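You operate a simulated robot arm through the tools that you are given. There is no shell and no other tool.

Carry out the task below with a simulated robot arm. There is one attempt and no reset: what you move stays moved.

## Task
Lift the bench's spill with the magnet and drop it into tote 2.
Fine: lay the magnet across the tote to let go; the rocker ends on HOLD, the magnet goes back. Set down upright: magnet bar.

Only the result counts: the job must be done as asked and must still hold three seconds after the hand-in. Knocking over, shifting, dropping, spilling or breaking anything else fails it.

## Robot
A 7-joint arm with a two-finger parallel gripper, fixed in place. Base frame: the origin is at the foot of the arm, x ahead of it, y to its left, z up; the work surface is at about z = 0.82. Units: m, rad, N and s.
With the tool pointing down near the work surface it reaches from about 0.42 to 0.9 m from the base axis. Its first joint turns from -2.496 to 2.496 rad. Payload 3 kg.
Tool frame: the origin (TCP) lies between the finger pads and is the grasp point; the fingertips stand 0.03 m ahead of it; z points along the fingers, y is the line along which they close. The gripper opens to 0.094 m. The fingers are 0.028 m wide and 0.01 m thick; the gripper's body (0.05 by 0.096 m) begins 0.055 m behind the TCP.
Orientation is told as [roll, pitch, yaw] about the base's x, y, z axes, in that order, counted from this pose: with the fingers straight down and closing along the base's y, the tool's x points along the base's -x, its y along +y and its z along -z.

## Interface
- The arm moves only by the tool play_rows. Its argument "motion" is a list of rows, each a list of 3 entries, a list of its own where there are three numbers: the shift along the base's x, y, z in units of 25 mm (1.0 is 25 mm), then the turn, a rotation vector about the base's x, y, z in units of 5 degrees (1.0 is 5 degrees), then the closure, from 0 (fully open) to 1 (shut). In form: [[[x, y, z], [ax, ay, az], jaw], ...]. A call has 1 to 20 rows; each row shifts and turns the commanded pose from where the row before left it. A call with a number of a shift or a turn outside -1 to 1 is refused whole. A row lasts 0.2 s, in which the tool goes at most 0.05 m and 0.15 rad; a call with a longer step from one row to the next is refused whole, and so is a gripper value outside its range. Where a pose cannot be reached the arm comes as near as it can. A force on the tool above 40 N (or 10 N above the force at the start of the call, whichever is more), or a blocked arm, ends the call early, and 0.2 s more pass. Each finger travels about 0.072 m/s and halts on what it meets, pressing with about 21 N; the grip force reading is that of the motor and also rises with nothing between the fingers. The clock runs only during rows and for 0.2 s after the last one: add rows that do not move to give the fingers time. The reply holds the time, the measured pose of the TCP, the force on the tool along the base axes, the opening and the grip force, in the units named above and with some noise, with the torque about the TCP (base axes, N m) and any sound that the robot's microphone picked up, and new pictures: "show" is both (left out), scene, wrist or none.
- Cameras (640 x 400 px; columns grow to the right, rows downward): "scene" is fixed at [0.0491, 0.4993, 1.4637]; the picture's right is [-0.39, -0.92, 0.00], its down [-0.62, 0.26, -0.74] and it looks along [0.68, -0.29, -0.67] (base axes); focal length 345 px, centre (320, 200). "wrist" rides on the gripper at [0.076, 0.014, -0.103] in the tool frame; the picture's right is [-0.18, 0.98, 0.00], its down [-0.75, -0.14, -0.64] and it looks along [-0.63, -0.12, 0.77] (tool axes); focal length 243 px, centre (320, 200). There is no depth. A picture from a camera that has moved, and an enlarged one, comes with that camera's place and axes in the base frame and with its lens.
- inspect(camera, box): a new picture of the part [left, top, right, bottom] of that camera's present view, enlarged. No time passes.
- hand_in(): hands the job in; it is judged then, once.

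Nothing tells you positions but the pictures and the camera data. Unless the task says otherwise, let go and move clear before handing in.

The tools are called after ">>>" as name(argument=value, ...) on one line, values as JSON. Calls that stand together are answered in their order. play_rows: Moves the arm, as the interface text tells. Its arguments: {"type":"object","properties":{"motion":{"type":"array","items":{"type":"array"}},"show":{"type":"string","enum":["both","scene","wrist","none"]}},"required":["motion"]} The other tools are called the same way: inspect (camera, box) takes an enlarged picture of a part of a camera's view; hand_in () hands the job in.

At the start:

```text
time_s: 0.0
ee_pos: [0.5044, 0.01, 1.1698]
tcp_rot: [0.001, -0.002, -0.001]
ft_force: [-0.4, -0.4, 0.3]
wrist_torque: [0.0, 0.03, -0.01]
gripper_width: 0.0939
gripper_force: 0.1
```

scene: 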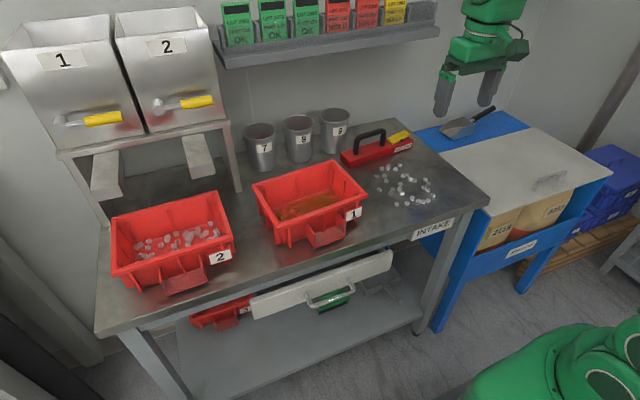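
wrist: 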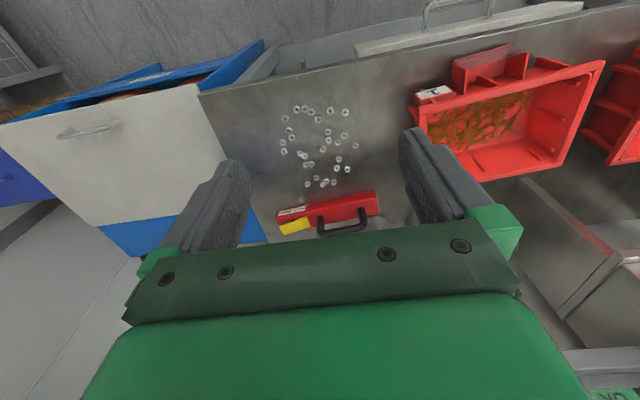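

I see a bench with two red totes (1 and 2), a spill of small metal nuts near the right end, and a red magnet bar with a black handle and a yellow rocker behind the spill. I'll look closer before moving.

>>> inspect(camera="scene", box=[320, 110, 460, 220])

>>> inspect(camera="wrist", box=[250, 90, 410, 250])

>>> inspect(camera="scene", box=[90, 150, 380, 310])

>>> inspect(camera="scene", box=[210, 0, 450, 70])

```text
3.64 times, centred on (390, 165) of scene
camera zoom: at [0.0491, 0.4993, 1.4637], right [-0.39, -0.92, 0.0], down [-0.62, 0.26, -0.74], along [0.68, -0.29, -0.67], focal length 1256 px, centre (66, 327)
```

zoom: 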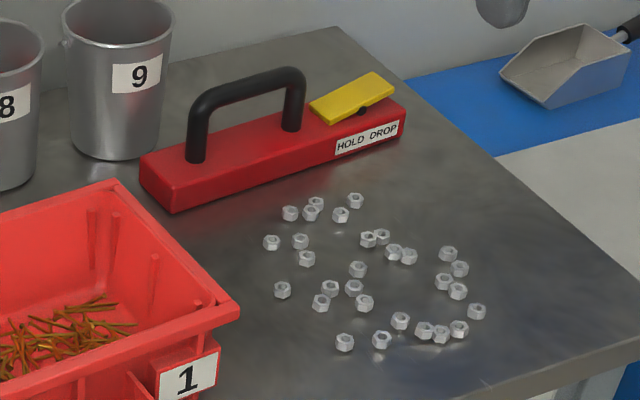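

```text
2.50 times, centred on (330, 170) of wrist
camera zoom: at [0.4283, 0.0241, 1.2737], right [0.18, 0.98, 0.0], down [0.75, -0.14, 0.64], along [0.63, -0.12, -0.77], focal length 606 px, centre (295, 275)
```

zoom: 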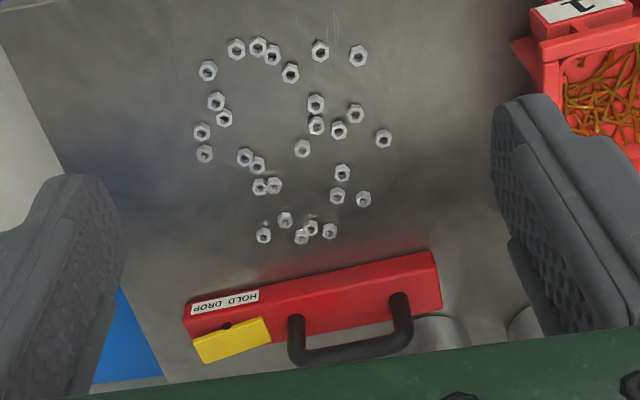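

```text
2.21 times, centred on (235, 230) of scene
camera zoom: at [0.0491, 0.4993, 1.4637], right [-0.39, -0.92, 0.0], down [-0.62, 0.26, -0.74], along [0.68, -0.29, -0.67], focal length 762 px, centre (508, 134)
```

zoom: 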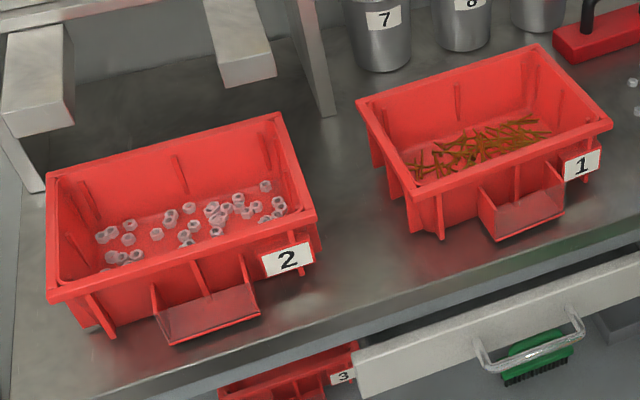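

```text
2.67 times, centred on (330, 35) of scene
camera zoom: at [0.0491, 0.4993, 1.4637], right [-0.39, -0.92, 0.0], down [-0.62, 0.26, -0.74], along [0.68, -0.29, -0.67], focal length 921 px, centre (293, 640)
```

zoom: 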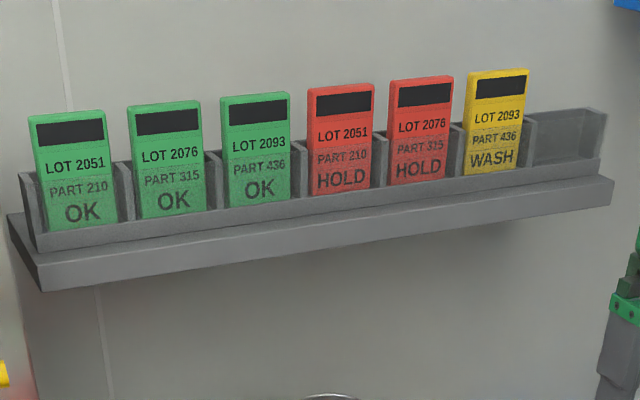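

The magnet bar looks to be about 0.25 m long, centred near (0.83, -0.04). Its rocker is tilted to HOLD, and the spill is around (0.66, -0.02). Next I'll move the wrist camera left to measure tote 2 before I touch anything.

>>> play_rows(motion=[[[0, 1, 0], [0, 0, 0], 0], [[0, 1, 0], [0, 0, 0], 0], [[0, 1, 0], [0, 0, 0], 0], [[0, 1, 0], [0, 0, 0], 0], [[0, 1, 0], [0, 0, 0], 0], [[0, 1, 0], [0, 0, 0], 0], [[0, 1, 0], [0, 0, 0], 0], [[0, 1, 0], [0, 0, 0], 0], [[0, 1, 0], [0, 0, 0], 0], [[0, 1, 0], [0, 0, 0], 0], [[0, 1, 0], [0, 0, 0], 0], [[0, 1, 0], [0, 0, 0], 0], [[0, 1, 0], [0, 0, 0], 0], [[0, 1, 0], [0, 0, 0], 0], [[0, 1, 0], [0, 0, 0], 0], [[0, 1, 0], [0, 0, 0], 0], [[0, 1, 0], [0, 0, 0], 0], [[0, 1, 0], [0, 0, 0], 0], [[0, 0, 0], [0, 0, 0], 0]])

```text
time_s: 4.0
ee_pos: [0.5024, 0.4602, 1.1704]
tcp_rot: [0.0, 0.0, 0.0]
ft_force: [0.1, 0.7, 0.4]
wrist_torque: [0.02, 0.03, 0.03]
gripper_width: 0.094
gripper_force: 0.0
camera wrist: at [0.4273, 0.4739, 1.2731], right [0.18, 0.98, 0.0], down [0.75, -0.14, 0.64], along [0.63, -0.12, -0.77], focal length 243 px, centre (320, 200)
```

scene: 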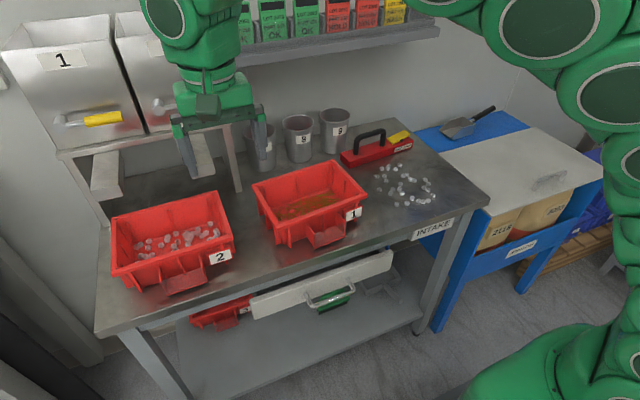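
wrist: 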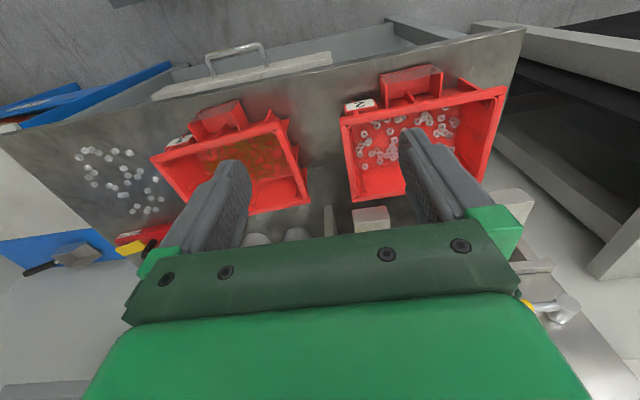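

>>> inspect(camera="wrist", box=[320, 50, 540, 220])

>>> inspect(camera="scene", box=[90, 170, 250, 310])

```text
2.35 times, centred on (430, 135) of wrist
camera zoom: at [0.4273, 0.4739, 1.2731], right [0.18, 0.98, 0.0], down [0.75, -0.14, 0.64], along [0.63, -0.12, -0.77], focal length 571 px, centre (61, 353)
```

zoom: 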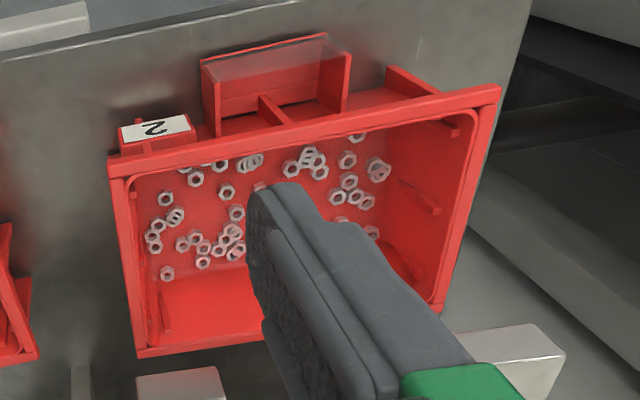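

```text
2.86 times, centred on (170, 240) of scene
camera zoom: at [0.0491, 0.4993, 1.4637], right [-0.39, -0.92, 0.0], down [-0.62, 0.26, -0.74], along [0.68, -0.29, -0.67], focal length 987 px, centre (749, 86)
```

zoom: 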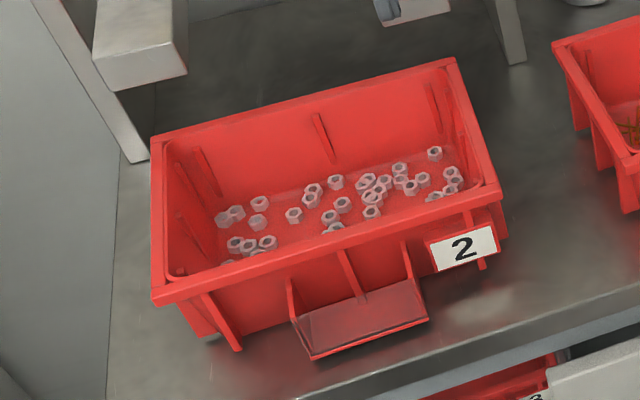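

Tote 2's rim is at about z = 0.92, spanning x 0.567–0.731 and y 0.478–0.71, so the bar can lie along its long side. Two hopper chutes hang near its back edge at about x ≥ 0.71. Now I'll go above the magnet and turn the gripper to close across the handle.

>>> play_rows(motion=[[[0.6, -1, 0], [0, 0, 0.94], 0.3], [[0.6, -1, 0], [0, 0, 0.94], 0.3], [[0.6, -1, 0], [0, 0, 0.94], 0.3], [[0.6, -1, 0], [0, 0, 0.94], 0.3], [[0.6, -1, 0], [0, 0, 0.94], 0.3], [[0.6, -1, 0], [0, 0, 0.94], 0.3], [[0.6, -1, 0], [0, 0, 0.94], 0.3], [[0.6, -1, 0], [0, 0, 0.94], 0.3], [[0.6, -1, 0], [0, 0, 0.94], 0.3], [[0.6, -1, 0], [0, 0, 0.94], 0.3], [[0.6, -1, 0], [0, 0, 0.94], 0.3], [[0.6, -1, 0], [0, 0, 0.94], 0.3], [[0.6, -1, 0], [0, 0, 0.94], 0.3], [[0.6, -1, 0], [0, 0, 0.94], 0.3], [[0.6, -1, 0], [0, 0, 0.94], 0.3], [[0.6, -1, 0], [0, 0, 0.94], 0.3], [[0.6, -1, 0], [0, 0, 0.94], 0.3], [[0.6, -1, 0], [0, 0, 0.94], 0.3], [[0.6, -1, 0], [0, 0, 0.94], 0.3], [[0.6, -1, 0], [0, 0, 0.94], 0.3]])

```text
time_s: 8.2
ee_pos: [0.7979, -0.0398, 1.1564]
tcp_rot: [0.001, 0.002, 1.642]
ft_force: [1.6, 0.2, 0.0]
wrist_torque: [-0.02, 0.01, -0.01]
gripper_width: 0.066
gripper_force: 0.1
out of reach, approached as far as the arm can: row 20
camera wrist: at [0.7888, -0.1172, 1.2601], right [-0.99, 0.11, 0.0], down [0.09, 0.76, 0.64], along [0.07, 0.64, -0.77], focal length 243 px, centre (320, 200)
```

scene: 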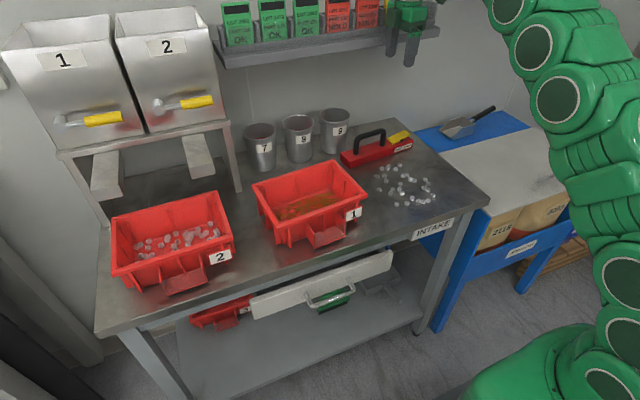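
wrist: 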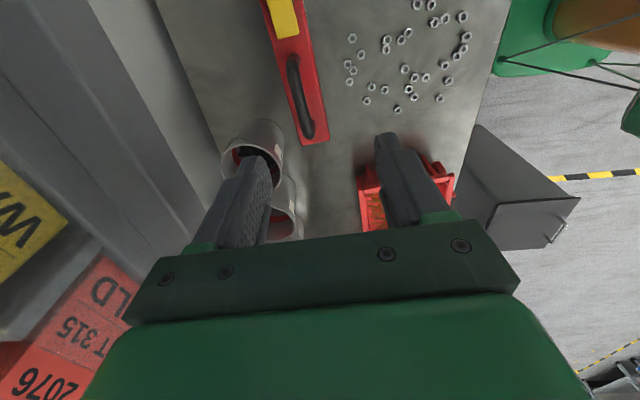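

The bar and handle are visible just ahead of the gripper. I'll go lower to check alignment.

>>> play_rows(motion=[[[0, 0, -1], [0, 0, 0], 0.3], [[0, 0, -1], [0, 0, 0], 0.3], [[0, 0, -1], [0, 0, 0], 0.3], [[0.5, 0, -1], [0, 0, 0], 0.3], [[0.4, 0, -0.5], [0, 0, 0], 0.3], [[0, 0, 0], [0, 0, 0], 0.3]])

```text
time_s: 9.6
ee_pos: [0.8188, -0.0419, 1.0445]
tcp_rot: [-0.002, -0.002, 1.639]
ft_force: [0.2, 0.3, -0.7]
wrist_torque: [-0.01, 0.0, 0.0]
gripper_width: 0.0657
gripper_force: 0.1
camera wrist: at [0.8111, -0.1183, 1.1482], right [-0.99, 0.12, 0.0], down [0.09, 0.76, 0.64], along [0.07, 0.64, -0.77], focal length 243 px, centre (320, 200)
```

scene: 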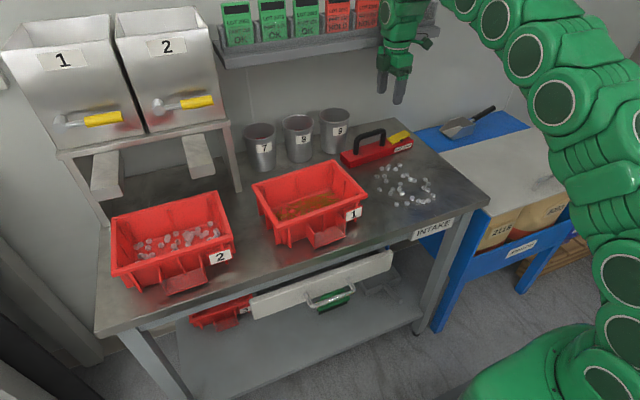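
wrist: 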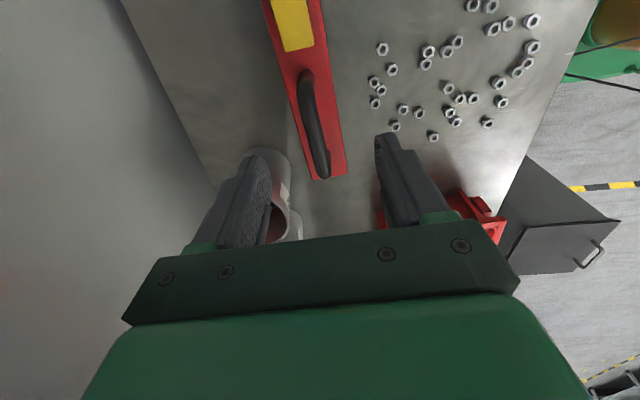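

>>> inspect(camera="wrist", box=[240, 0, 400, 200])

>>> inspect(camera="scene", box=[320, 70, 460, 180])

```text
2.00 times, centred on (320, 100) of wrist
camera zoom: at [0.8111, -0.1183, 1.1482], right [-0.99, 0.12, 0.0], down [0.09, 0.76, 0.64], along [0.07, 0.64, -0.77], focal length 485 px, centre (320, 400)
```

zoom: 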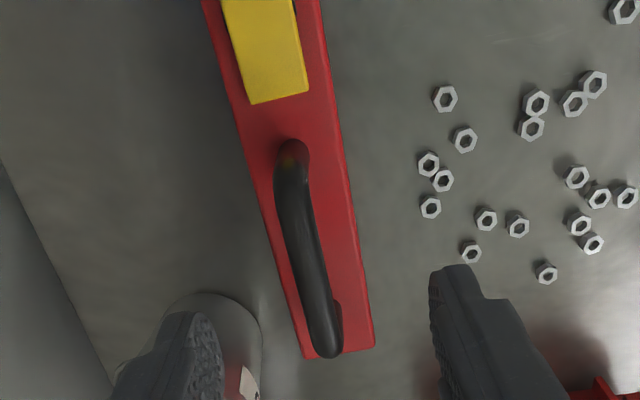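

```text
3.64 times, centred on (390, 125) of scene
camera zoom: at [0.0491, 0.4993, 1.4637], right [-0.39, -0.92, 0.0], down [-0.62, 0.26, -0.74], along [0.68, -0.29, -0.67], focal length 1256 px, centre (66, 473)
```

zoom: 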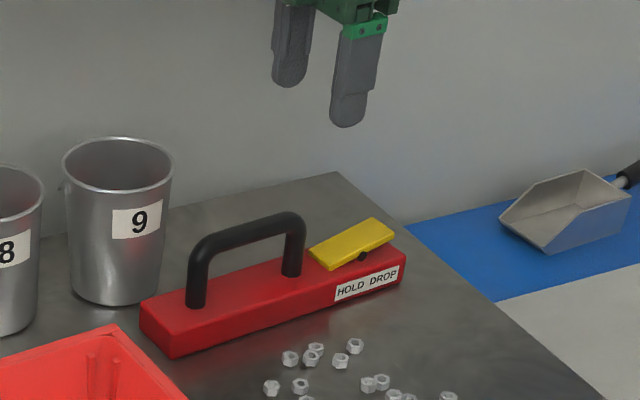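

The gripper is almost aligned with the handle. I'll shift about 9 mm in x and 7 mm in y, go down around the handle and close.

>>> play_rows(motion=[[[0.35, 0.28, -0.6], [0, 0, 0.1], 0.3], [[0, 0, -1], [0, 0, 0], 0.3], [[0, 0, -1], [0, 0, 0], 0.3], [[0, 0, -1], [0, 0, 0], 0.3], [[0, 0, -1], [0, 0, 0], 0.3], [[0, 0, -0.6], [0, 0, 0], 0.3], [[0, 0, -0.4], [0, 0, 0], 0.3], [[0, 0, 0], [0, 0, 0], 0.3]])

```text
time_s: 10.0
ee_pos: [0.8212, -0.0386, 1.0417]
tcp_rot: [0.001, 0.003, 1.64]
ft_force: [-77.7, 2.6, 10.7]
wrist_torque: [-0.5, -8.61, -1.52]
gripper_width: 0.0657
gripper_force: 0.1
stopped in row 1: the force on the tool passed its limit at 104 N (the readings are from after the stop); the commanded pose is now the measured one
camera wrist: at [0.8141, -0.1161, 1.1436], right [-0.99, 0.12, 0.0], down [0.09, 0.76, 0.64], along [0.07, 0.64, -0.77], focal length 243 px, centre (320, 200)
```

scene: 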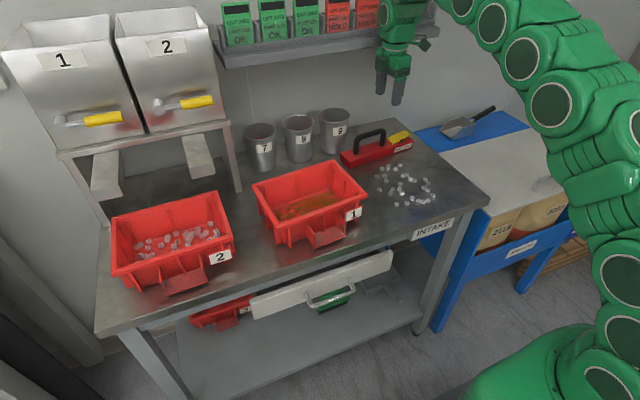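
wrist: 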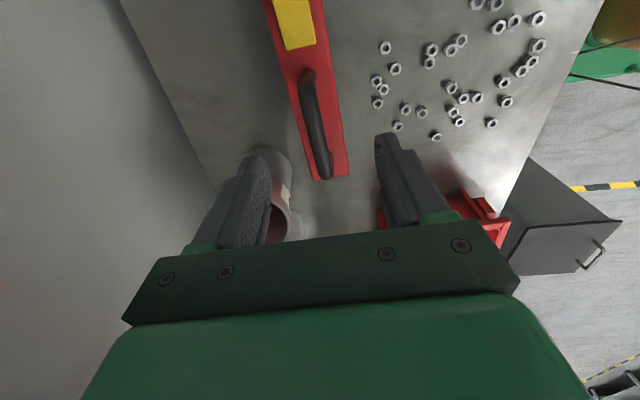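

Something around z ≈ 1.15 on the +x side blocked the hand, most likely the card shelf. I'll back off gently and check that nothing moved.

>>> play_rows(motion=[[[-0.5, 0, 0], [0, 0, 0], 0.3], [[-0.7, 0, 0], [0, 0, 0], 0.3], [[0, 0, 0], [0, 0, 0], 0.3]])

>>> inspect(camera="scene", box=[210, 0, 450, 150])

>>> inspect(camera="scene", box=[350, 0, 450, 70])

```text
time_s: 10.8
ee_pos: [0.7944, -0.0388, 1.0392]
tcp_rot: [-0.001, 0.002, 1.643]
ft_force: [-0.1, 1.0, 0.0]
wrist_torque: [0.0, -0.05, 0.03]
gripper_width: 0.0659
gripper_force: 0.0
camera wrist: at [0.7865, -0.1169, 1.1418], right [-0.99, 0.11, 0.0], down [0.09, 0.76, 0.64], along [0.07, 0.64, -0.77], focal length 243 px, centre (320, 200)
```

scene: 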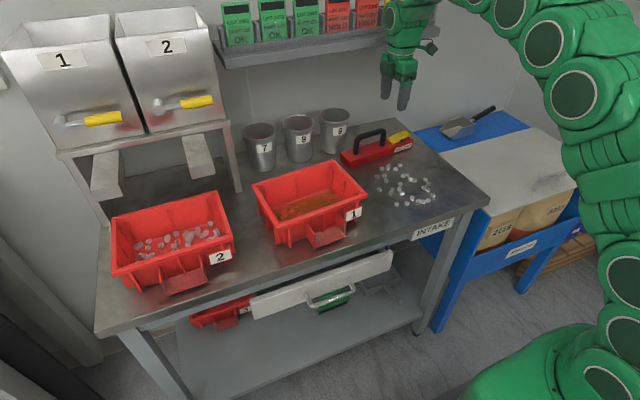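
wrist: 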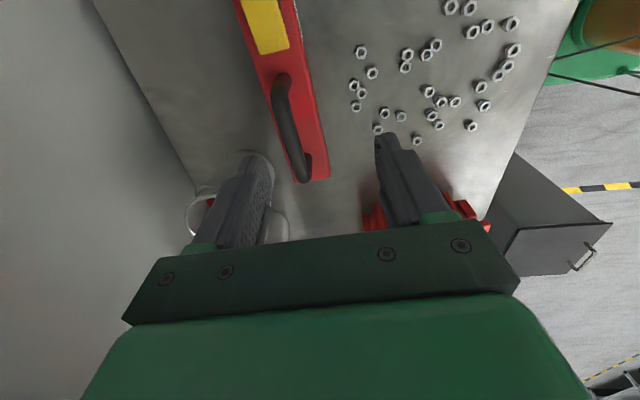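

```text
2.67 times, centred on (330, 75) of scene
camera zoom: at [0.0491, 0.4993, 1.4637], right [-0.39, -0.92, 0.0], down [-0.62, 0.26, -0.74], along [0.68, -0.29, -0.67], focal length 921 px, centre (293, 533)
```

zoom: 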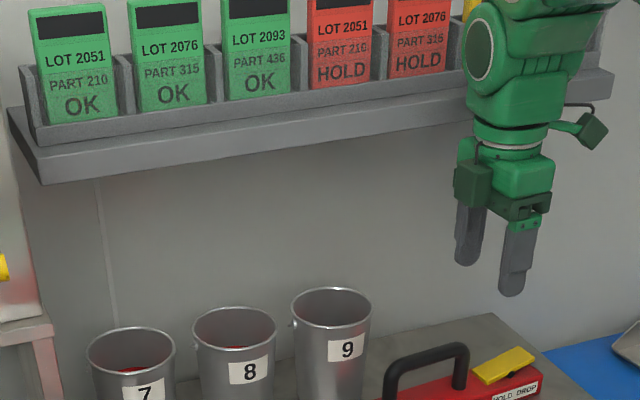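

```text
5.71 times, centred on (400, 35) of scene
camera zoom: at [0.0491, 0.4993, 1.4637], right [-0.39, -0.92, 0.0], down [-0.62, 0.26, -0.74], along [0.68, -0.29, -0.67], focal length 1974 px, centre (-137, 1143)
```

zoom: 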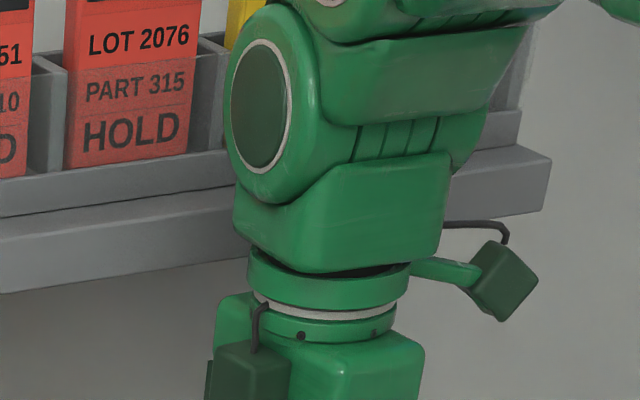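

The shelf's front lower edge is at about x = 0.87, z = 1.15, so a vertical hand cannot reach the handle. The cards look undisturbed. I'll tilt the hand about 20° back toward the base, rotating about the round handle's axis, and approach along the tilted tool.

>>> play_rows(motion=[[[-0.15, 0.04, 0], [0.08, -1, 0], 0.45], [[-0.15, 0.04, 0], [0.08, -1, 0], 0.45], [[-0.15, 0.04, 0], [0.08, -1, 0], 0.45], [[-0.13, 0.04, 0], [0.08, -1, 0], 0.45], [[0, 0, 0], [0, 0, 0], 0.45]])

>>> inspect(camera="wrist", box=[240, 0, 400, 200])

```text
time_s: 12.0
ee_pos: [0.7794, -0.0335, 1.0395]
tcp_rot: [-0.35, -0.002, 1.642]
ft_force: [0.1, 0.0, 0.3]
wrist_torque: [0.05, 0.0, 0.0]
gripper_width: 0.0516
gripper_force: 0.2
camera wrist: at [0.7359, -0.1148, 1.1312], right [-0.93, 0.12, -0.34], down [-0.14, 0.74, 0.65], along [0.33, 0.66, -0.68], focal length 243 px, centre (320, 200)
```

scene: 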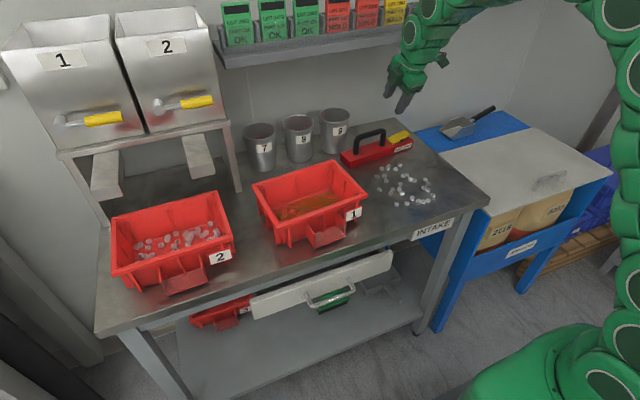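
wrist: 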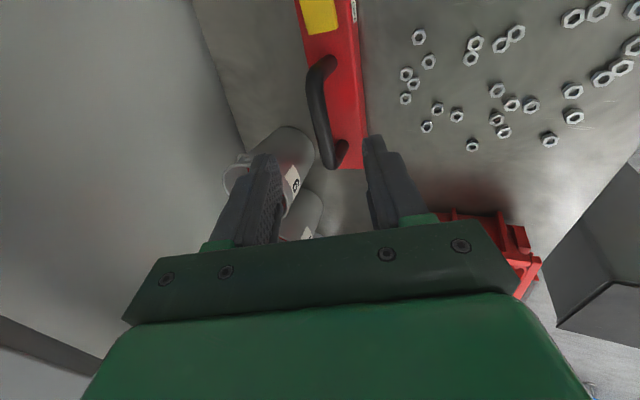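

```text
2.00 times, centred on (320, 100) of wrist
camera zoom: at [0.7359, -0.1148, 1.1312], right [-0.93, 0.12, -0.34], down [-0.14, 0.74, 0.65], along [0.33, 0.66, -0.68], focal length 485 px, centre (320, 400)
```

zoom: 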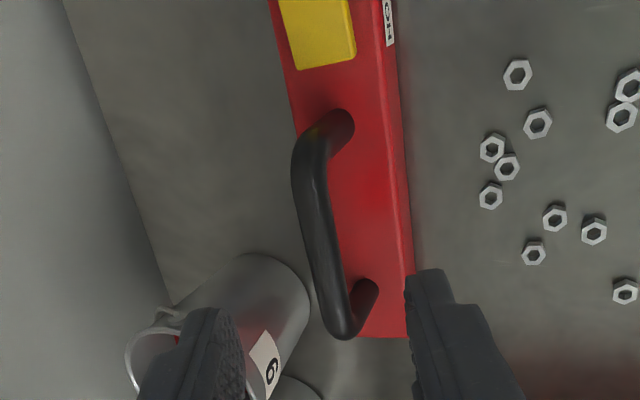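

The handle lines up with the tilted tool, so I'll advance along the tool axis onto it and close.

>>> play_rows(motion=[[[0.33, 0, -0.89], [0, 0, 0], 0.45], [[0.33, 0, -0.89], [0, 0, 0], 0.45], [[0.33, 0, -0.89], [0, 0, 0], 0.45], [[0.33, 0, -0.89], [0, 0, 0], 0.45], [[0.33, 0, -0.89], [0, 0, 0], 0.45], [[0.33, 0, -0.89], [0, 0, 0], 0.45], [[0, 0, 0], [0, 0, 0], 0.45]])

>>> inspect(camera="wrist", box=[200, 80, 440, 240])

>>> inspect(camera="scene", box=[320, 70, 460, 180])

```text
time_s: 13.6
ee_pos: [0.829, -0.0355, 0.9063]
tcp_rot: [-0.35, -0.002, 1.643]
ft_force: [-0.2, -0.6, -0.3]
wrist_torque: [-0.03, 0.01, 0.01]
gripper_width: 0.0517
gripper_force: 0.0
camera wrist: at [0.7866, -0.1159, 0.9975], right [-0.93, 0.12, -0.34], down [-0.14, 0.74, 0.65], along [0.33, 0.66, -0.68], focal length 243 px, centre (320, 200)
```

scene: 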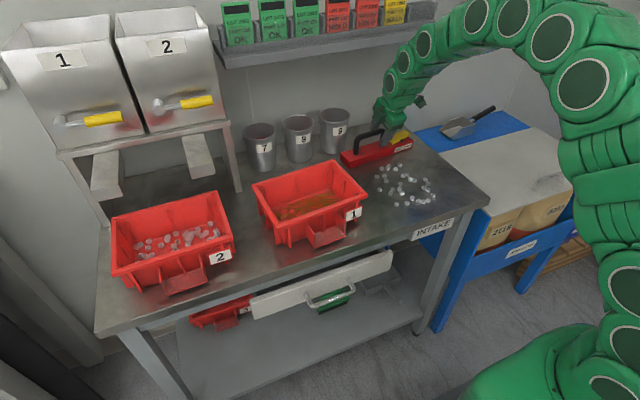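
wrist: 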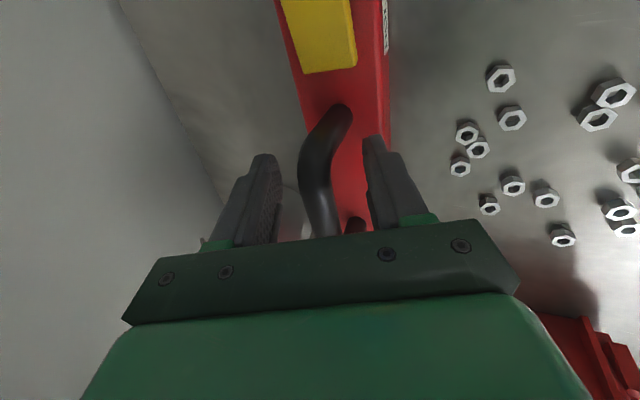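

```text
2.50 times, centred on (320, 160) of wrist
camera zoom: at [0.7866, -0.1159, 0.9975], right [-0.93, 0.12, -0.34], down [-0.14, 0.74, 0.65], along [0.33, 0.66, -0.68], focal length 606 px, centre (320, 300)
```

zoom: 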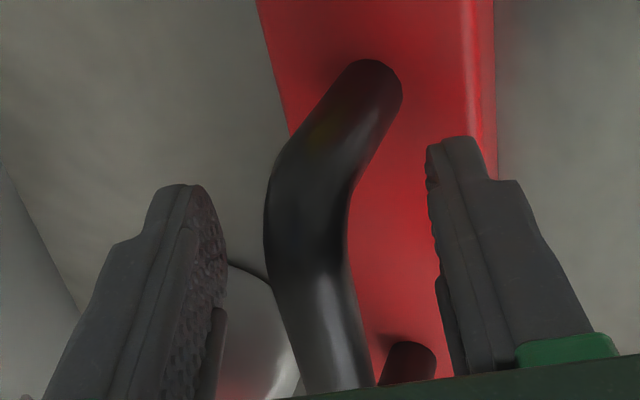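

```text
3.64 times, centred on (390, 125) of scene
camera zoom: at [0.0491, 0.4993, 1.4637], right [-0.39, -0.92, 0.0], down [-0.62, 0.26, -0.74], along [0.68, -0.29, -0.67], focal length 1256 px, centre (66, 473)
```

zoom: 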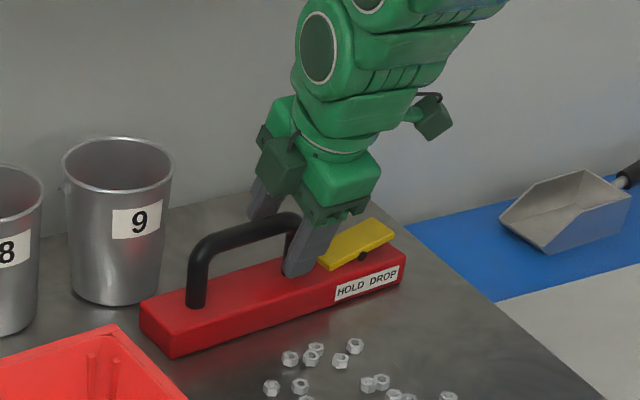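

>>> play_rows(motion=[[[0, 0, 0], [0, 0, 0], 0.7], [[0, 0, 0], [0, 0, 0], 1], [[0, 0, 0], [0, 0, 0], 1], [[0, 0, 0], [0, 0, 0], 1], [[0, 0, 0], [0, 0, 0], 1]])

>>> inspect(camera="scene", box=[320, 70, 460, 180])

```text
time_s: 14.8
ee_pos: [0.8286, -0.0357, 0.9071]
tcp_rot: [-0.353, 0.0, 1.641]
ft_force: [0.3, 5.1, 18.0]
wrist_torque: [0.35, 0.48, -0.46]
gripper_width: 0.0275
gripper_force: 21.2
camera wrist: at [0.7867, -0.1157, 0.9985], right [-0.93, 0.12, -0.34], down [-0.14, 0.74, 0.65], along [0.33, 0.66, -0.68], focal length 243 px, centre (320, 200)
```

scene: 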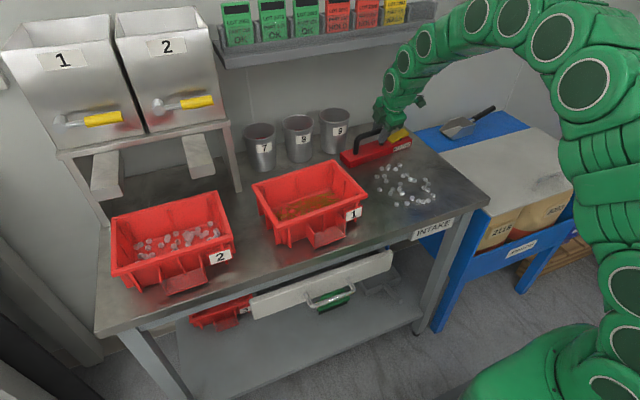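
wrist: 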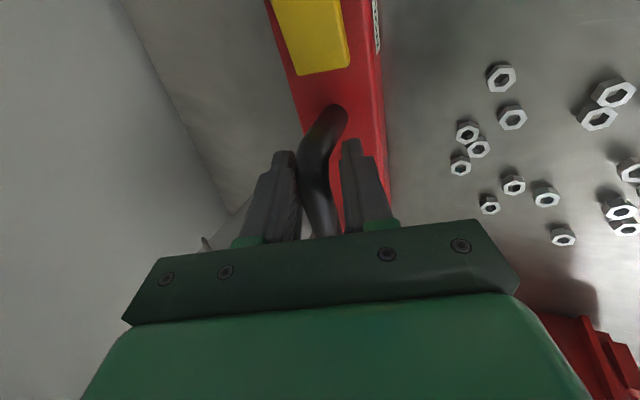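

```text
3.64 times, centred on (390, 125) of scene
camera zoom: at [0.0491, 0.4993, 1.4637], right [-0.39, -0.92, 0.0], down [-0.62, 0.26, -0.74], along [0.68, -0.29, -0.67], focal length 1256 px, centre (66, 473)
```

zoom: 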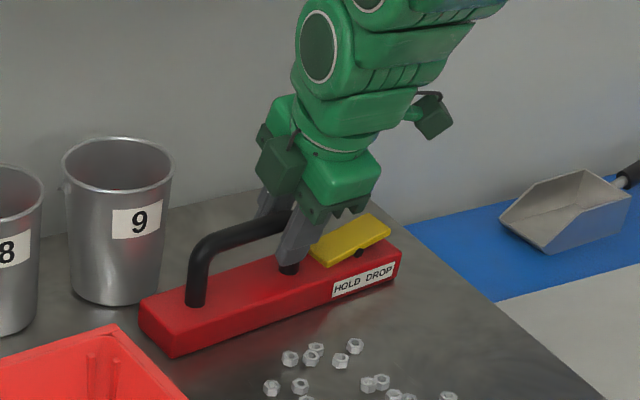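

The reading of 0.0275 m means the tilted fingers are also squeezing the handle's upright post. I'll open and regrip about 20 mm further along the straight part of the handle.

>>> play_rows(motion=[[[0, 0, 0], [0, 0, 0], 0.45], [[0, 0, 0], [0, 0, 0], 0.45], [[0, 0, 0], [0, 0, 0], 0.45], [[0, 0.4, 0.05], [0, 0, 0], 0.45], [[-0.05, 0.45, 0.05], [0, 0, 0], 0.45], [[0, 0, 0], [0, 0, 0], 0.45]])

>>> inspect(camera="wrist", box=[200, 80, 440, 240])

>>> inspect(camera="scene", box=[320, 70, 460, 180])

```text
time_s: 16.2
ee_pos: [0.8273, -0.0145, 0.9077]
tcp_rot: [-0.35, -0.002, 1.642]
ft_force: [0.1, 0.4, -0.6]
wrist_torque: [0.0, 0.01, -0.01]
gripper_width: 0.052
gripper_force: 0.1
camera wrist: at [0.7855, -0.0952, 0.9994], right [-0.93, 0.12, -0.34], down [-0.14, 0.74, 0.65], along [0.33, 0.66, -0.68], focal length 243 px, centre (320, 200)
```

scene: 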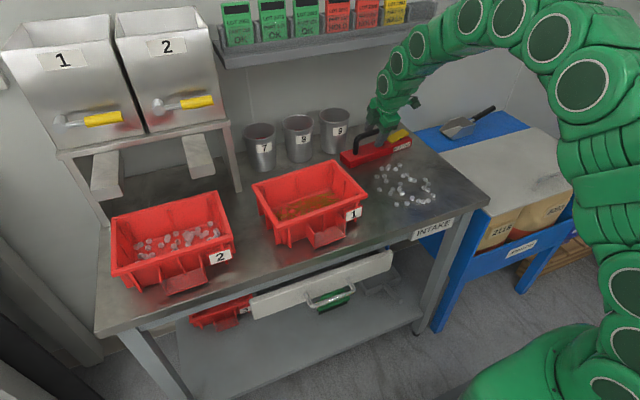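
wrist: 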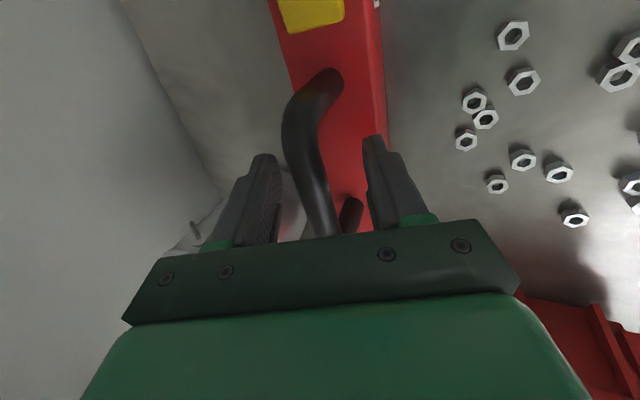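

```text
2.50 times, centred on (320, 160) of wrist
camera zoom: at [0.7855, -0.0952, 0.9994], right [-0.93, 0.12, -0.34], down [-0.14, 0.74, 0.65], along [0.33, 0.66, -0.68], focal length 606 px, centre (320, 300)
```

zoom: 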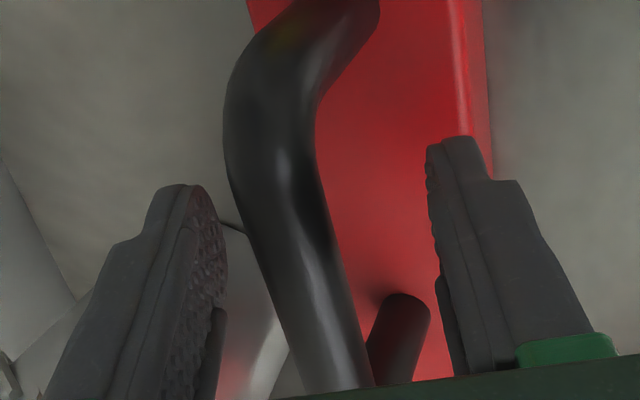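

```text
3.64 times, centred on (390, 125) of scene
camera zoom: at [0.0491, 0.4993, 1.4637], right [-0.39, -0.92, 0.0], down [-0.62, 0.26, -0.74], along [0.68, -0.29, -0.67], focal length 1256 px, centre (66, 473)
```

zoom: 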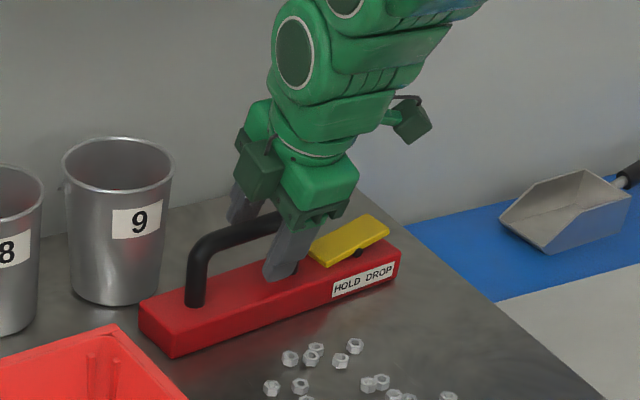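

>>> play_rows(motion=[[[0, 0, 0], [0, 0, 0], 0.7], [[0, 0, 0], [0, 0, 0], 1], [[0, 0, 0], [0, 0, 0], 1], [[0, 0, 0], [0, 0, 0], 1], [[0, 0, 0], [0, 0, 0], 1]])

>>> inspect(camera="scene", box=[320, 70, 460, 180])

```text
time_s: 17.4
ee_pos: [0.8288, -0.0153, 0.9095]
tcp_rot: [-0.354, -0.004, 1.643]
ft_force: [13.2, -0.3, 34.0]
wrist_torque: [-0.41, -0.22, 0.28]
gripper_width: 0.0228
gripper_force: 20.6
camera wrist: at [0.7859, -0.0953, 1.0009], right [-0.93, 0.12, -0.34], down [-0.14, 0.74, 0.65], along [0.33, 0.66, -0.68], focal length 243 px, centre (320, 200)
```

scene: 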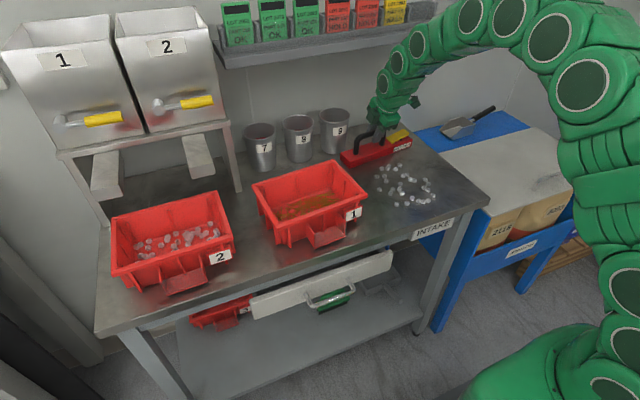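
wrist: 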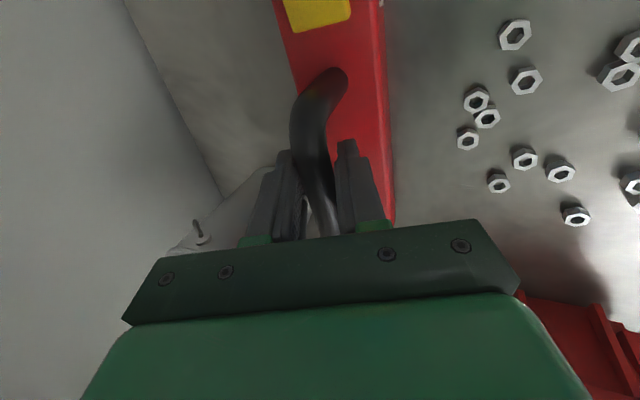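

```text
3.64 times, centred on (390, 125) of scene
camera zoom: at [0.0491, 0.4993, 1.4637], right [-0.39, -0.92, 0.0], down [-0.62, 0.26, -0.74], along [0.68, -0.29, -0.67], focal length 1256 px, centre (66, 473)
```

zoom: 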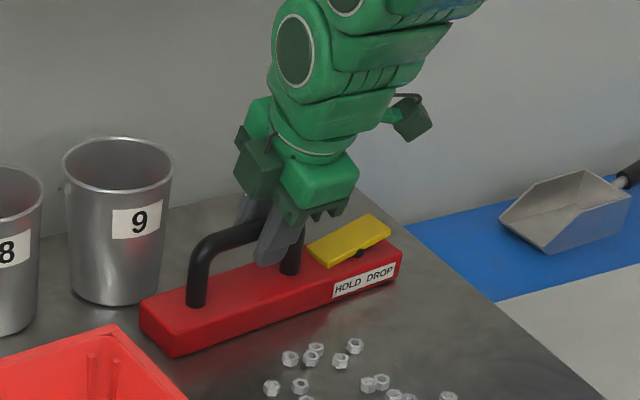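

The width still reads 0.023 m with a downward push, so the tilt makes the pads bind on the handle. The wrist only needs a small tilt to clear the shelf at this height, so I'll open, cut the tilt to about 8°, and grip again.

>>> play_rows(motion=[[[0, 0, 0], [0, 0, 0], 0.45], [[0, 0, 0], [0, 0, 0], 0.45], [[0, 0, 0], [0, 0, 0], 0.45], [[0, 0, 0], [-0.07, 0.8, 0], 0.45], [[-0.02, 0, 0], [-0.07, 0.8, 0], 0.45], [[-0.02, 0, 0], [-0.07, 0.8, 0], 0.45], [[0, 0, 0], [0, 0, 0], 0.45]])

>>> inspect(camera="wrist", box=[200, 80, 440, 240])

>>> inspect(camera="scene", box=[320, 30, 460, 180])

```text
time_s: 19.0
ee_pos: [0.8269, -0.0136, 0.9079]
tcp_rot: [-0.138, 0.002, 1.642]
ft_force: [-0.3, -1.0, 0.2]
wrist_torque: [-0.01, -0.02, 0.03]
gripper_width: 0.0518
gripper_force: 0.0
camera wrist: at [0.8043, -0.0919, 1.0077], right [-0.98, 0.11, -0.14], down [0.0, 0.76, 0.65], along [0.18, 0.64, -0.74], focal length 243 px, centre (320, 200)
```

scene: 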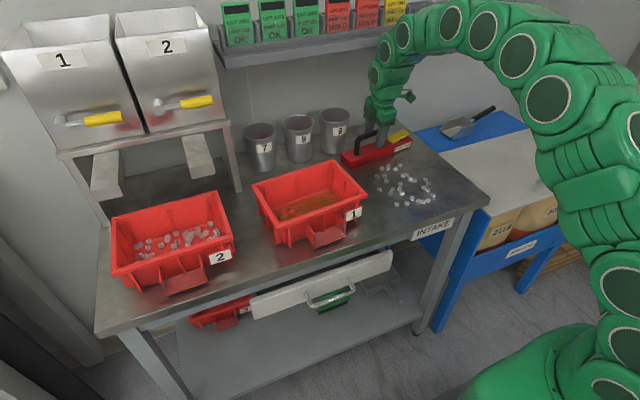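
wrist: 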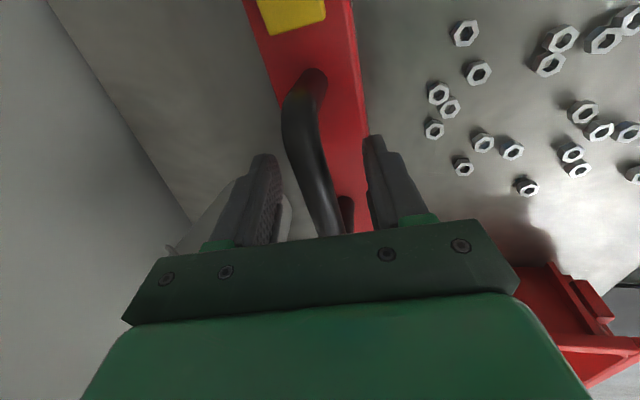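

```text
2.50 times, centred on (320, 160) of wrist
camera zoom: at [0.8043, -0.0919, 1.0077], right [-0.98, 0.11, -0.14], down [0.0, 0.76, 0.65], along [0.18, 0.64, -0.74], focal length 606 px, centre (320, 300)
```

zoom: 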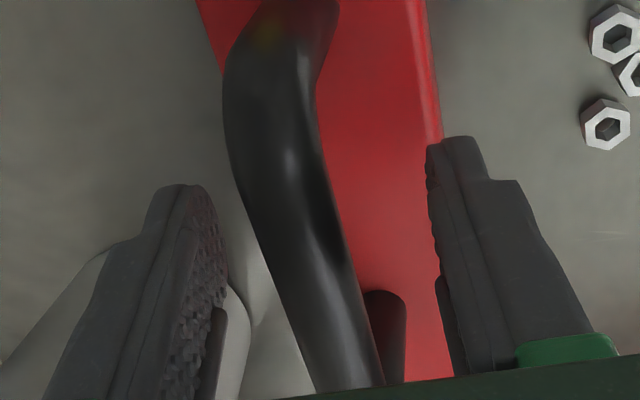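

```text
2.67 times, centred on (390, 105) of scene
camera zoom: at [0.0491, 0.4993, 1.4637], right [-0.39, -0.92, 0.0], down [-0.62, 0.26, -0.74], along [0.68, -0.29, -0.67], focal length 921 px, centre (133, 453)
```

zoom: 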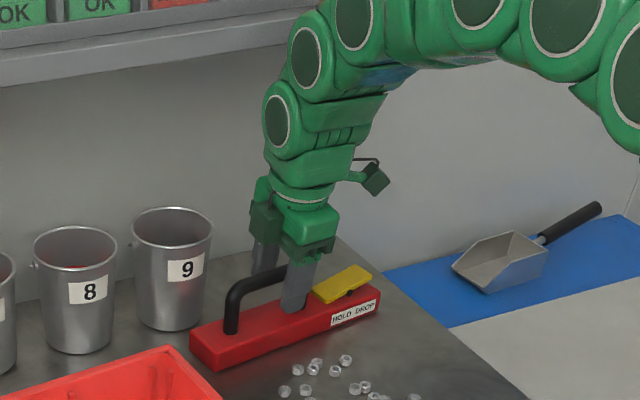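

The bar has yawed about 3° from the earlier grips. I'll turn the tool to match and recentre by 3 mm before closing.

>>> play_rows(motion=[[[0.12, 0, -0.05], [0, 0, 0.6], 0.45], [[0, 0, 0], [0, 0, 0], 0.6], [[0, 0, 0], [0, 0, 0], 1], [[0, 0, 0], [0, 0, 0], 1], [[0, 0, 0], [0, 0, 0], 1]])

>>> inspect(camera="scene", box=[320, 70, 460, 180])

>>> inspect(camera="wrist", box=[200, 80, 440, 240])

```text
time_s: 20.2
ee_pos: [0.8292, -0.0134, 0.9054]
tcp_rot: [-0.14, 0.003, 1.693]
ft_force: [1.1, 0.7, -0.2]
wrist_torque: [-0.1, -0.05, 0.15]
gripper_width: 0.0223
gripper_force: 21.2
camera wrist: at [0.8116, -0.0931, 1.0067], right [-0.99, 0.06, -0.14], down [-0.04, 0.76, 0.65], along [0.14, 0.65, -0.74], focal length 243 px, centre (320, 200)
```

scene: 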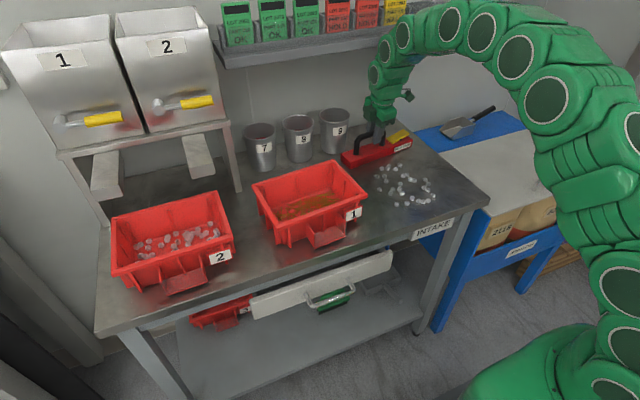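
wrist: 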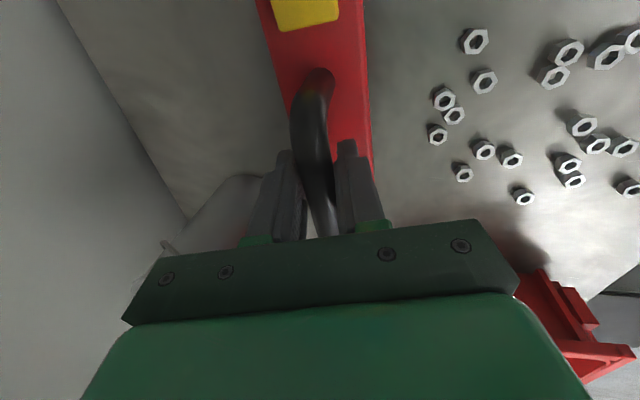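

```text
3.64 times, centred on (390, 125) of scene
camera zoom: at [0.0491, 0.4993, 1.4637], right [-0.39, -0.92, 0.0], down [-0.62, 0.26, -0.74], along [0.68, -0.29, -0.67], focal length 1256 px, centre (66, 473)
```

zoom: 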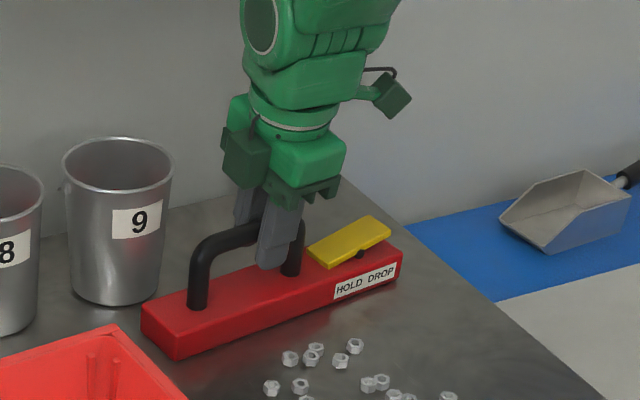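

```text
2.50 times, centred on (320, 160) of wrist
camera zoom: at [0.8116, -0.0931, 1.0067], right [-0.99, 0.06, -0.14], down [-0.04, 0.76, 0.65], along [0.14, 0.65, -0.74], focal length 606 px, centre (320, 300)
```

zoom: 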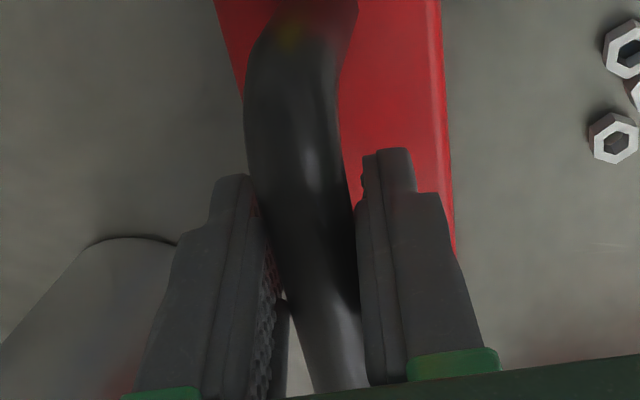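

The fingers now hold the handle squarely with almost no net force; the handle is about 22 mm thick. I'll lift a little while backing away from the shelf and check that the bar hangs level.

>>> play_rows(motion=[[[0, 0, 0.3], [0, 0, 0], 1], [[-0.2, 0, 0.3], [0, 0, 0], 1], [[-0.4, 0, 0.4], [0, 0, 0], 1], [[0, 0, 0], [0, 0, 0], 1]])

>>> inspect(camera="scene", box=[320, 70, 460, 180])

```text
time_s: 21.2
ee_pos: [0.8146, -0.0133, 0.9324]
tcp_rot: [-0.144, 0.002, 1.694]
ft_force: [0.5, -0.1, -5.9]
wrist_torque: [0.12, 0.01, 0.06]
gripper_width: 0.0224
gripper_force: 21.1
camera wrist: at [0.7969, -0.0936, 1.033], right [-0.99, 0.06, -0.14], down [-0.04, 0.76, 0.65], along [0.15, 0.65, -0.74], focal length 243 px, centre (320, 200)
```

scene: 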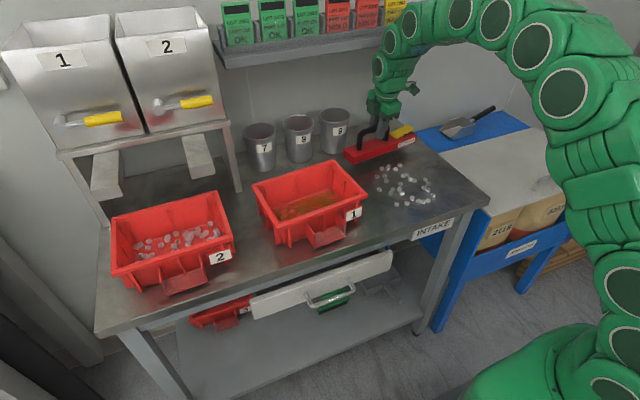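
wrist: 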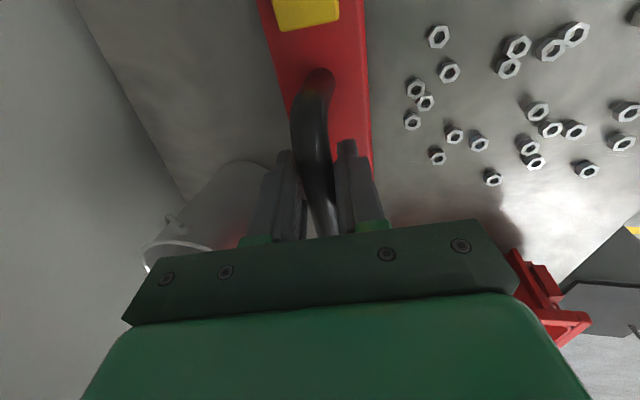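

```text
3.64 times, centred on (390, 125) of scene
camera zoom: at [0.0491, 0.4993, 1.4637], right [-0.39, -0.92, 0.0], down [-0.62, 0.26, -0.74], along [0.68, -0.29, -0.67], focal length 1256 px, centre (66, 473)
```

zoom: 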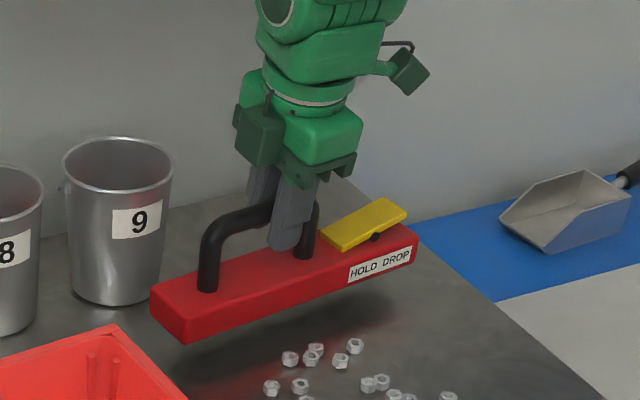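

The bar hangs level and weighs about 0.6 kg. I'll bring it over the near edge of the spill, with its underside about 2.5 cm above the bench, and see whether nuts jump to it.

>>> play_rows(motion=[[[-0.3, 0.3, 0], [0, 0, 0], 1], [[-0.5, 0.3, 0], [0, 0, 0], 1], [[-0.5, 0.3, 0], [0, 0, 0], 1], [[-0.5, 0, 0], [0, 0, 0], 1], [[-0.5, 0, 0], [0, 0, 0], 1], [[-0.5, 0, 0], [0, 0, 0], 1], [[-0.3, 0, 0], [0, 0, 0], 1], [[0, 0, 0], [0, 0, 0], 1]])

>>> inspect(camera="scene", box=[330, 100, 470, 220])

```text
time_s: 23.0
ee_pos: [0.7368, 0.0096, 0.9332]
tcp_rot: [-0.139, 0.002, 1.694]
ft_force: [0.0, 0.4, -6.3]
wrist_torque: [0.12, 0.01, -0.02]
gripper_width: 0.0225
gripper_force: 20.5
camera wrist: at [0.7188, -0.07, 1.0325], right [-0.99, 0.06, -0.14], down [-0.04, 0.76, 0.65], along [0.14, 0.65, -0.74], focal length 243 px, centre (320, 200)
```

scene: 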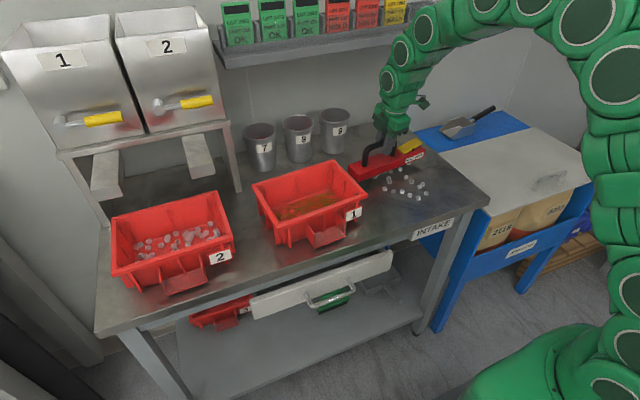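
wrist: 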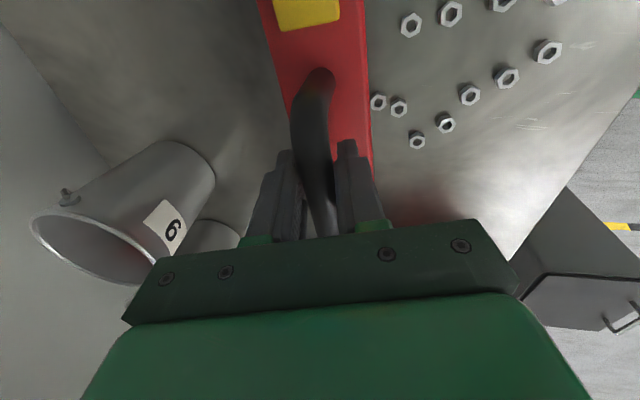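

```text
3.33 times, centred on (400, 160) of scene
camera zoom: at [0.0491, 0.4993, 1.4637], right [-0.39, -0.92, 0.0], down [-0.62, 0.26, -0.74], along [0.68, -0.29, -0.67], focal length 1151 px, centre (53, 333)
```

zoom: 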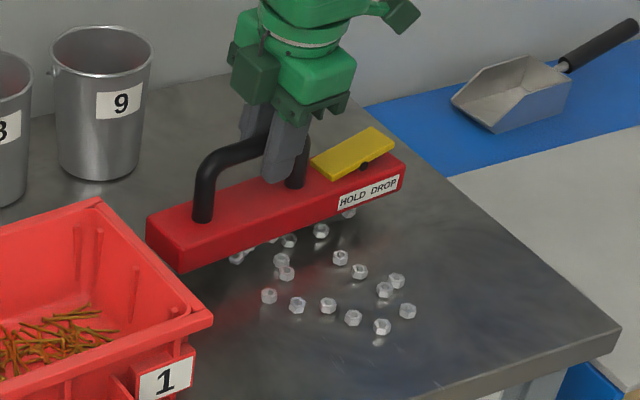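

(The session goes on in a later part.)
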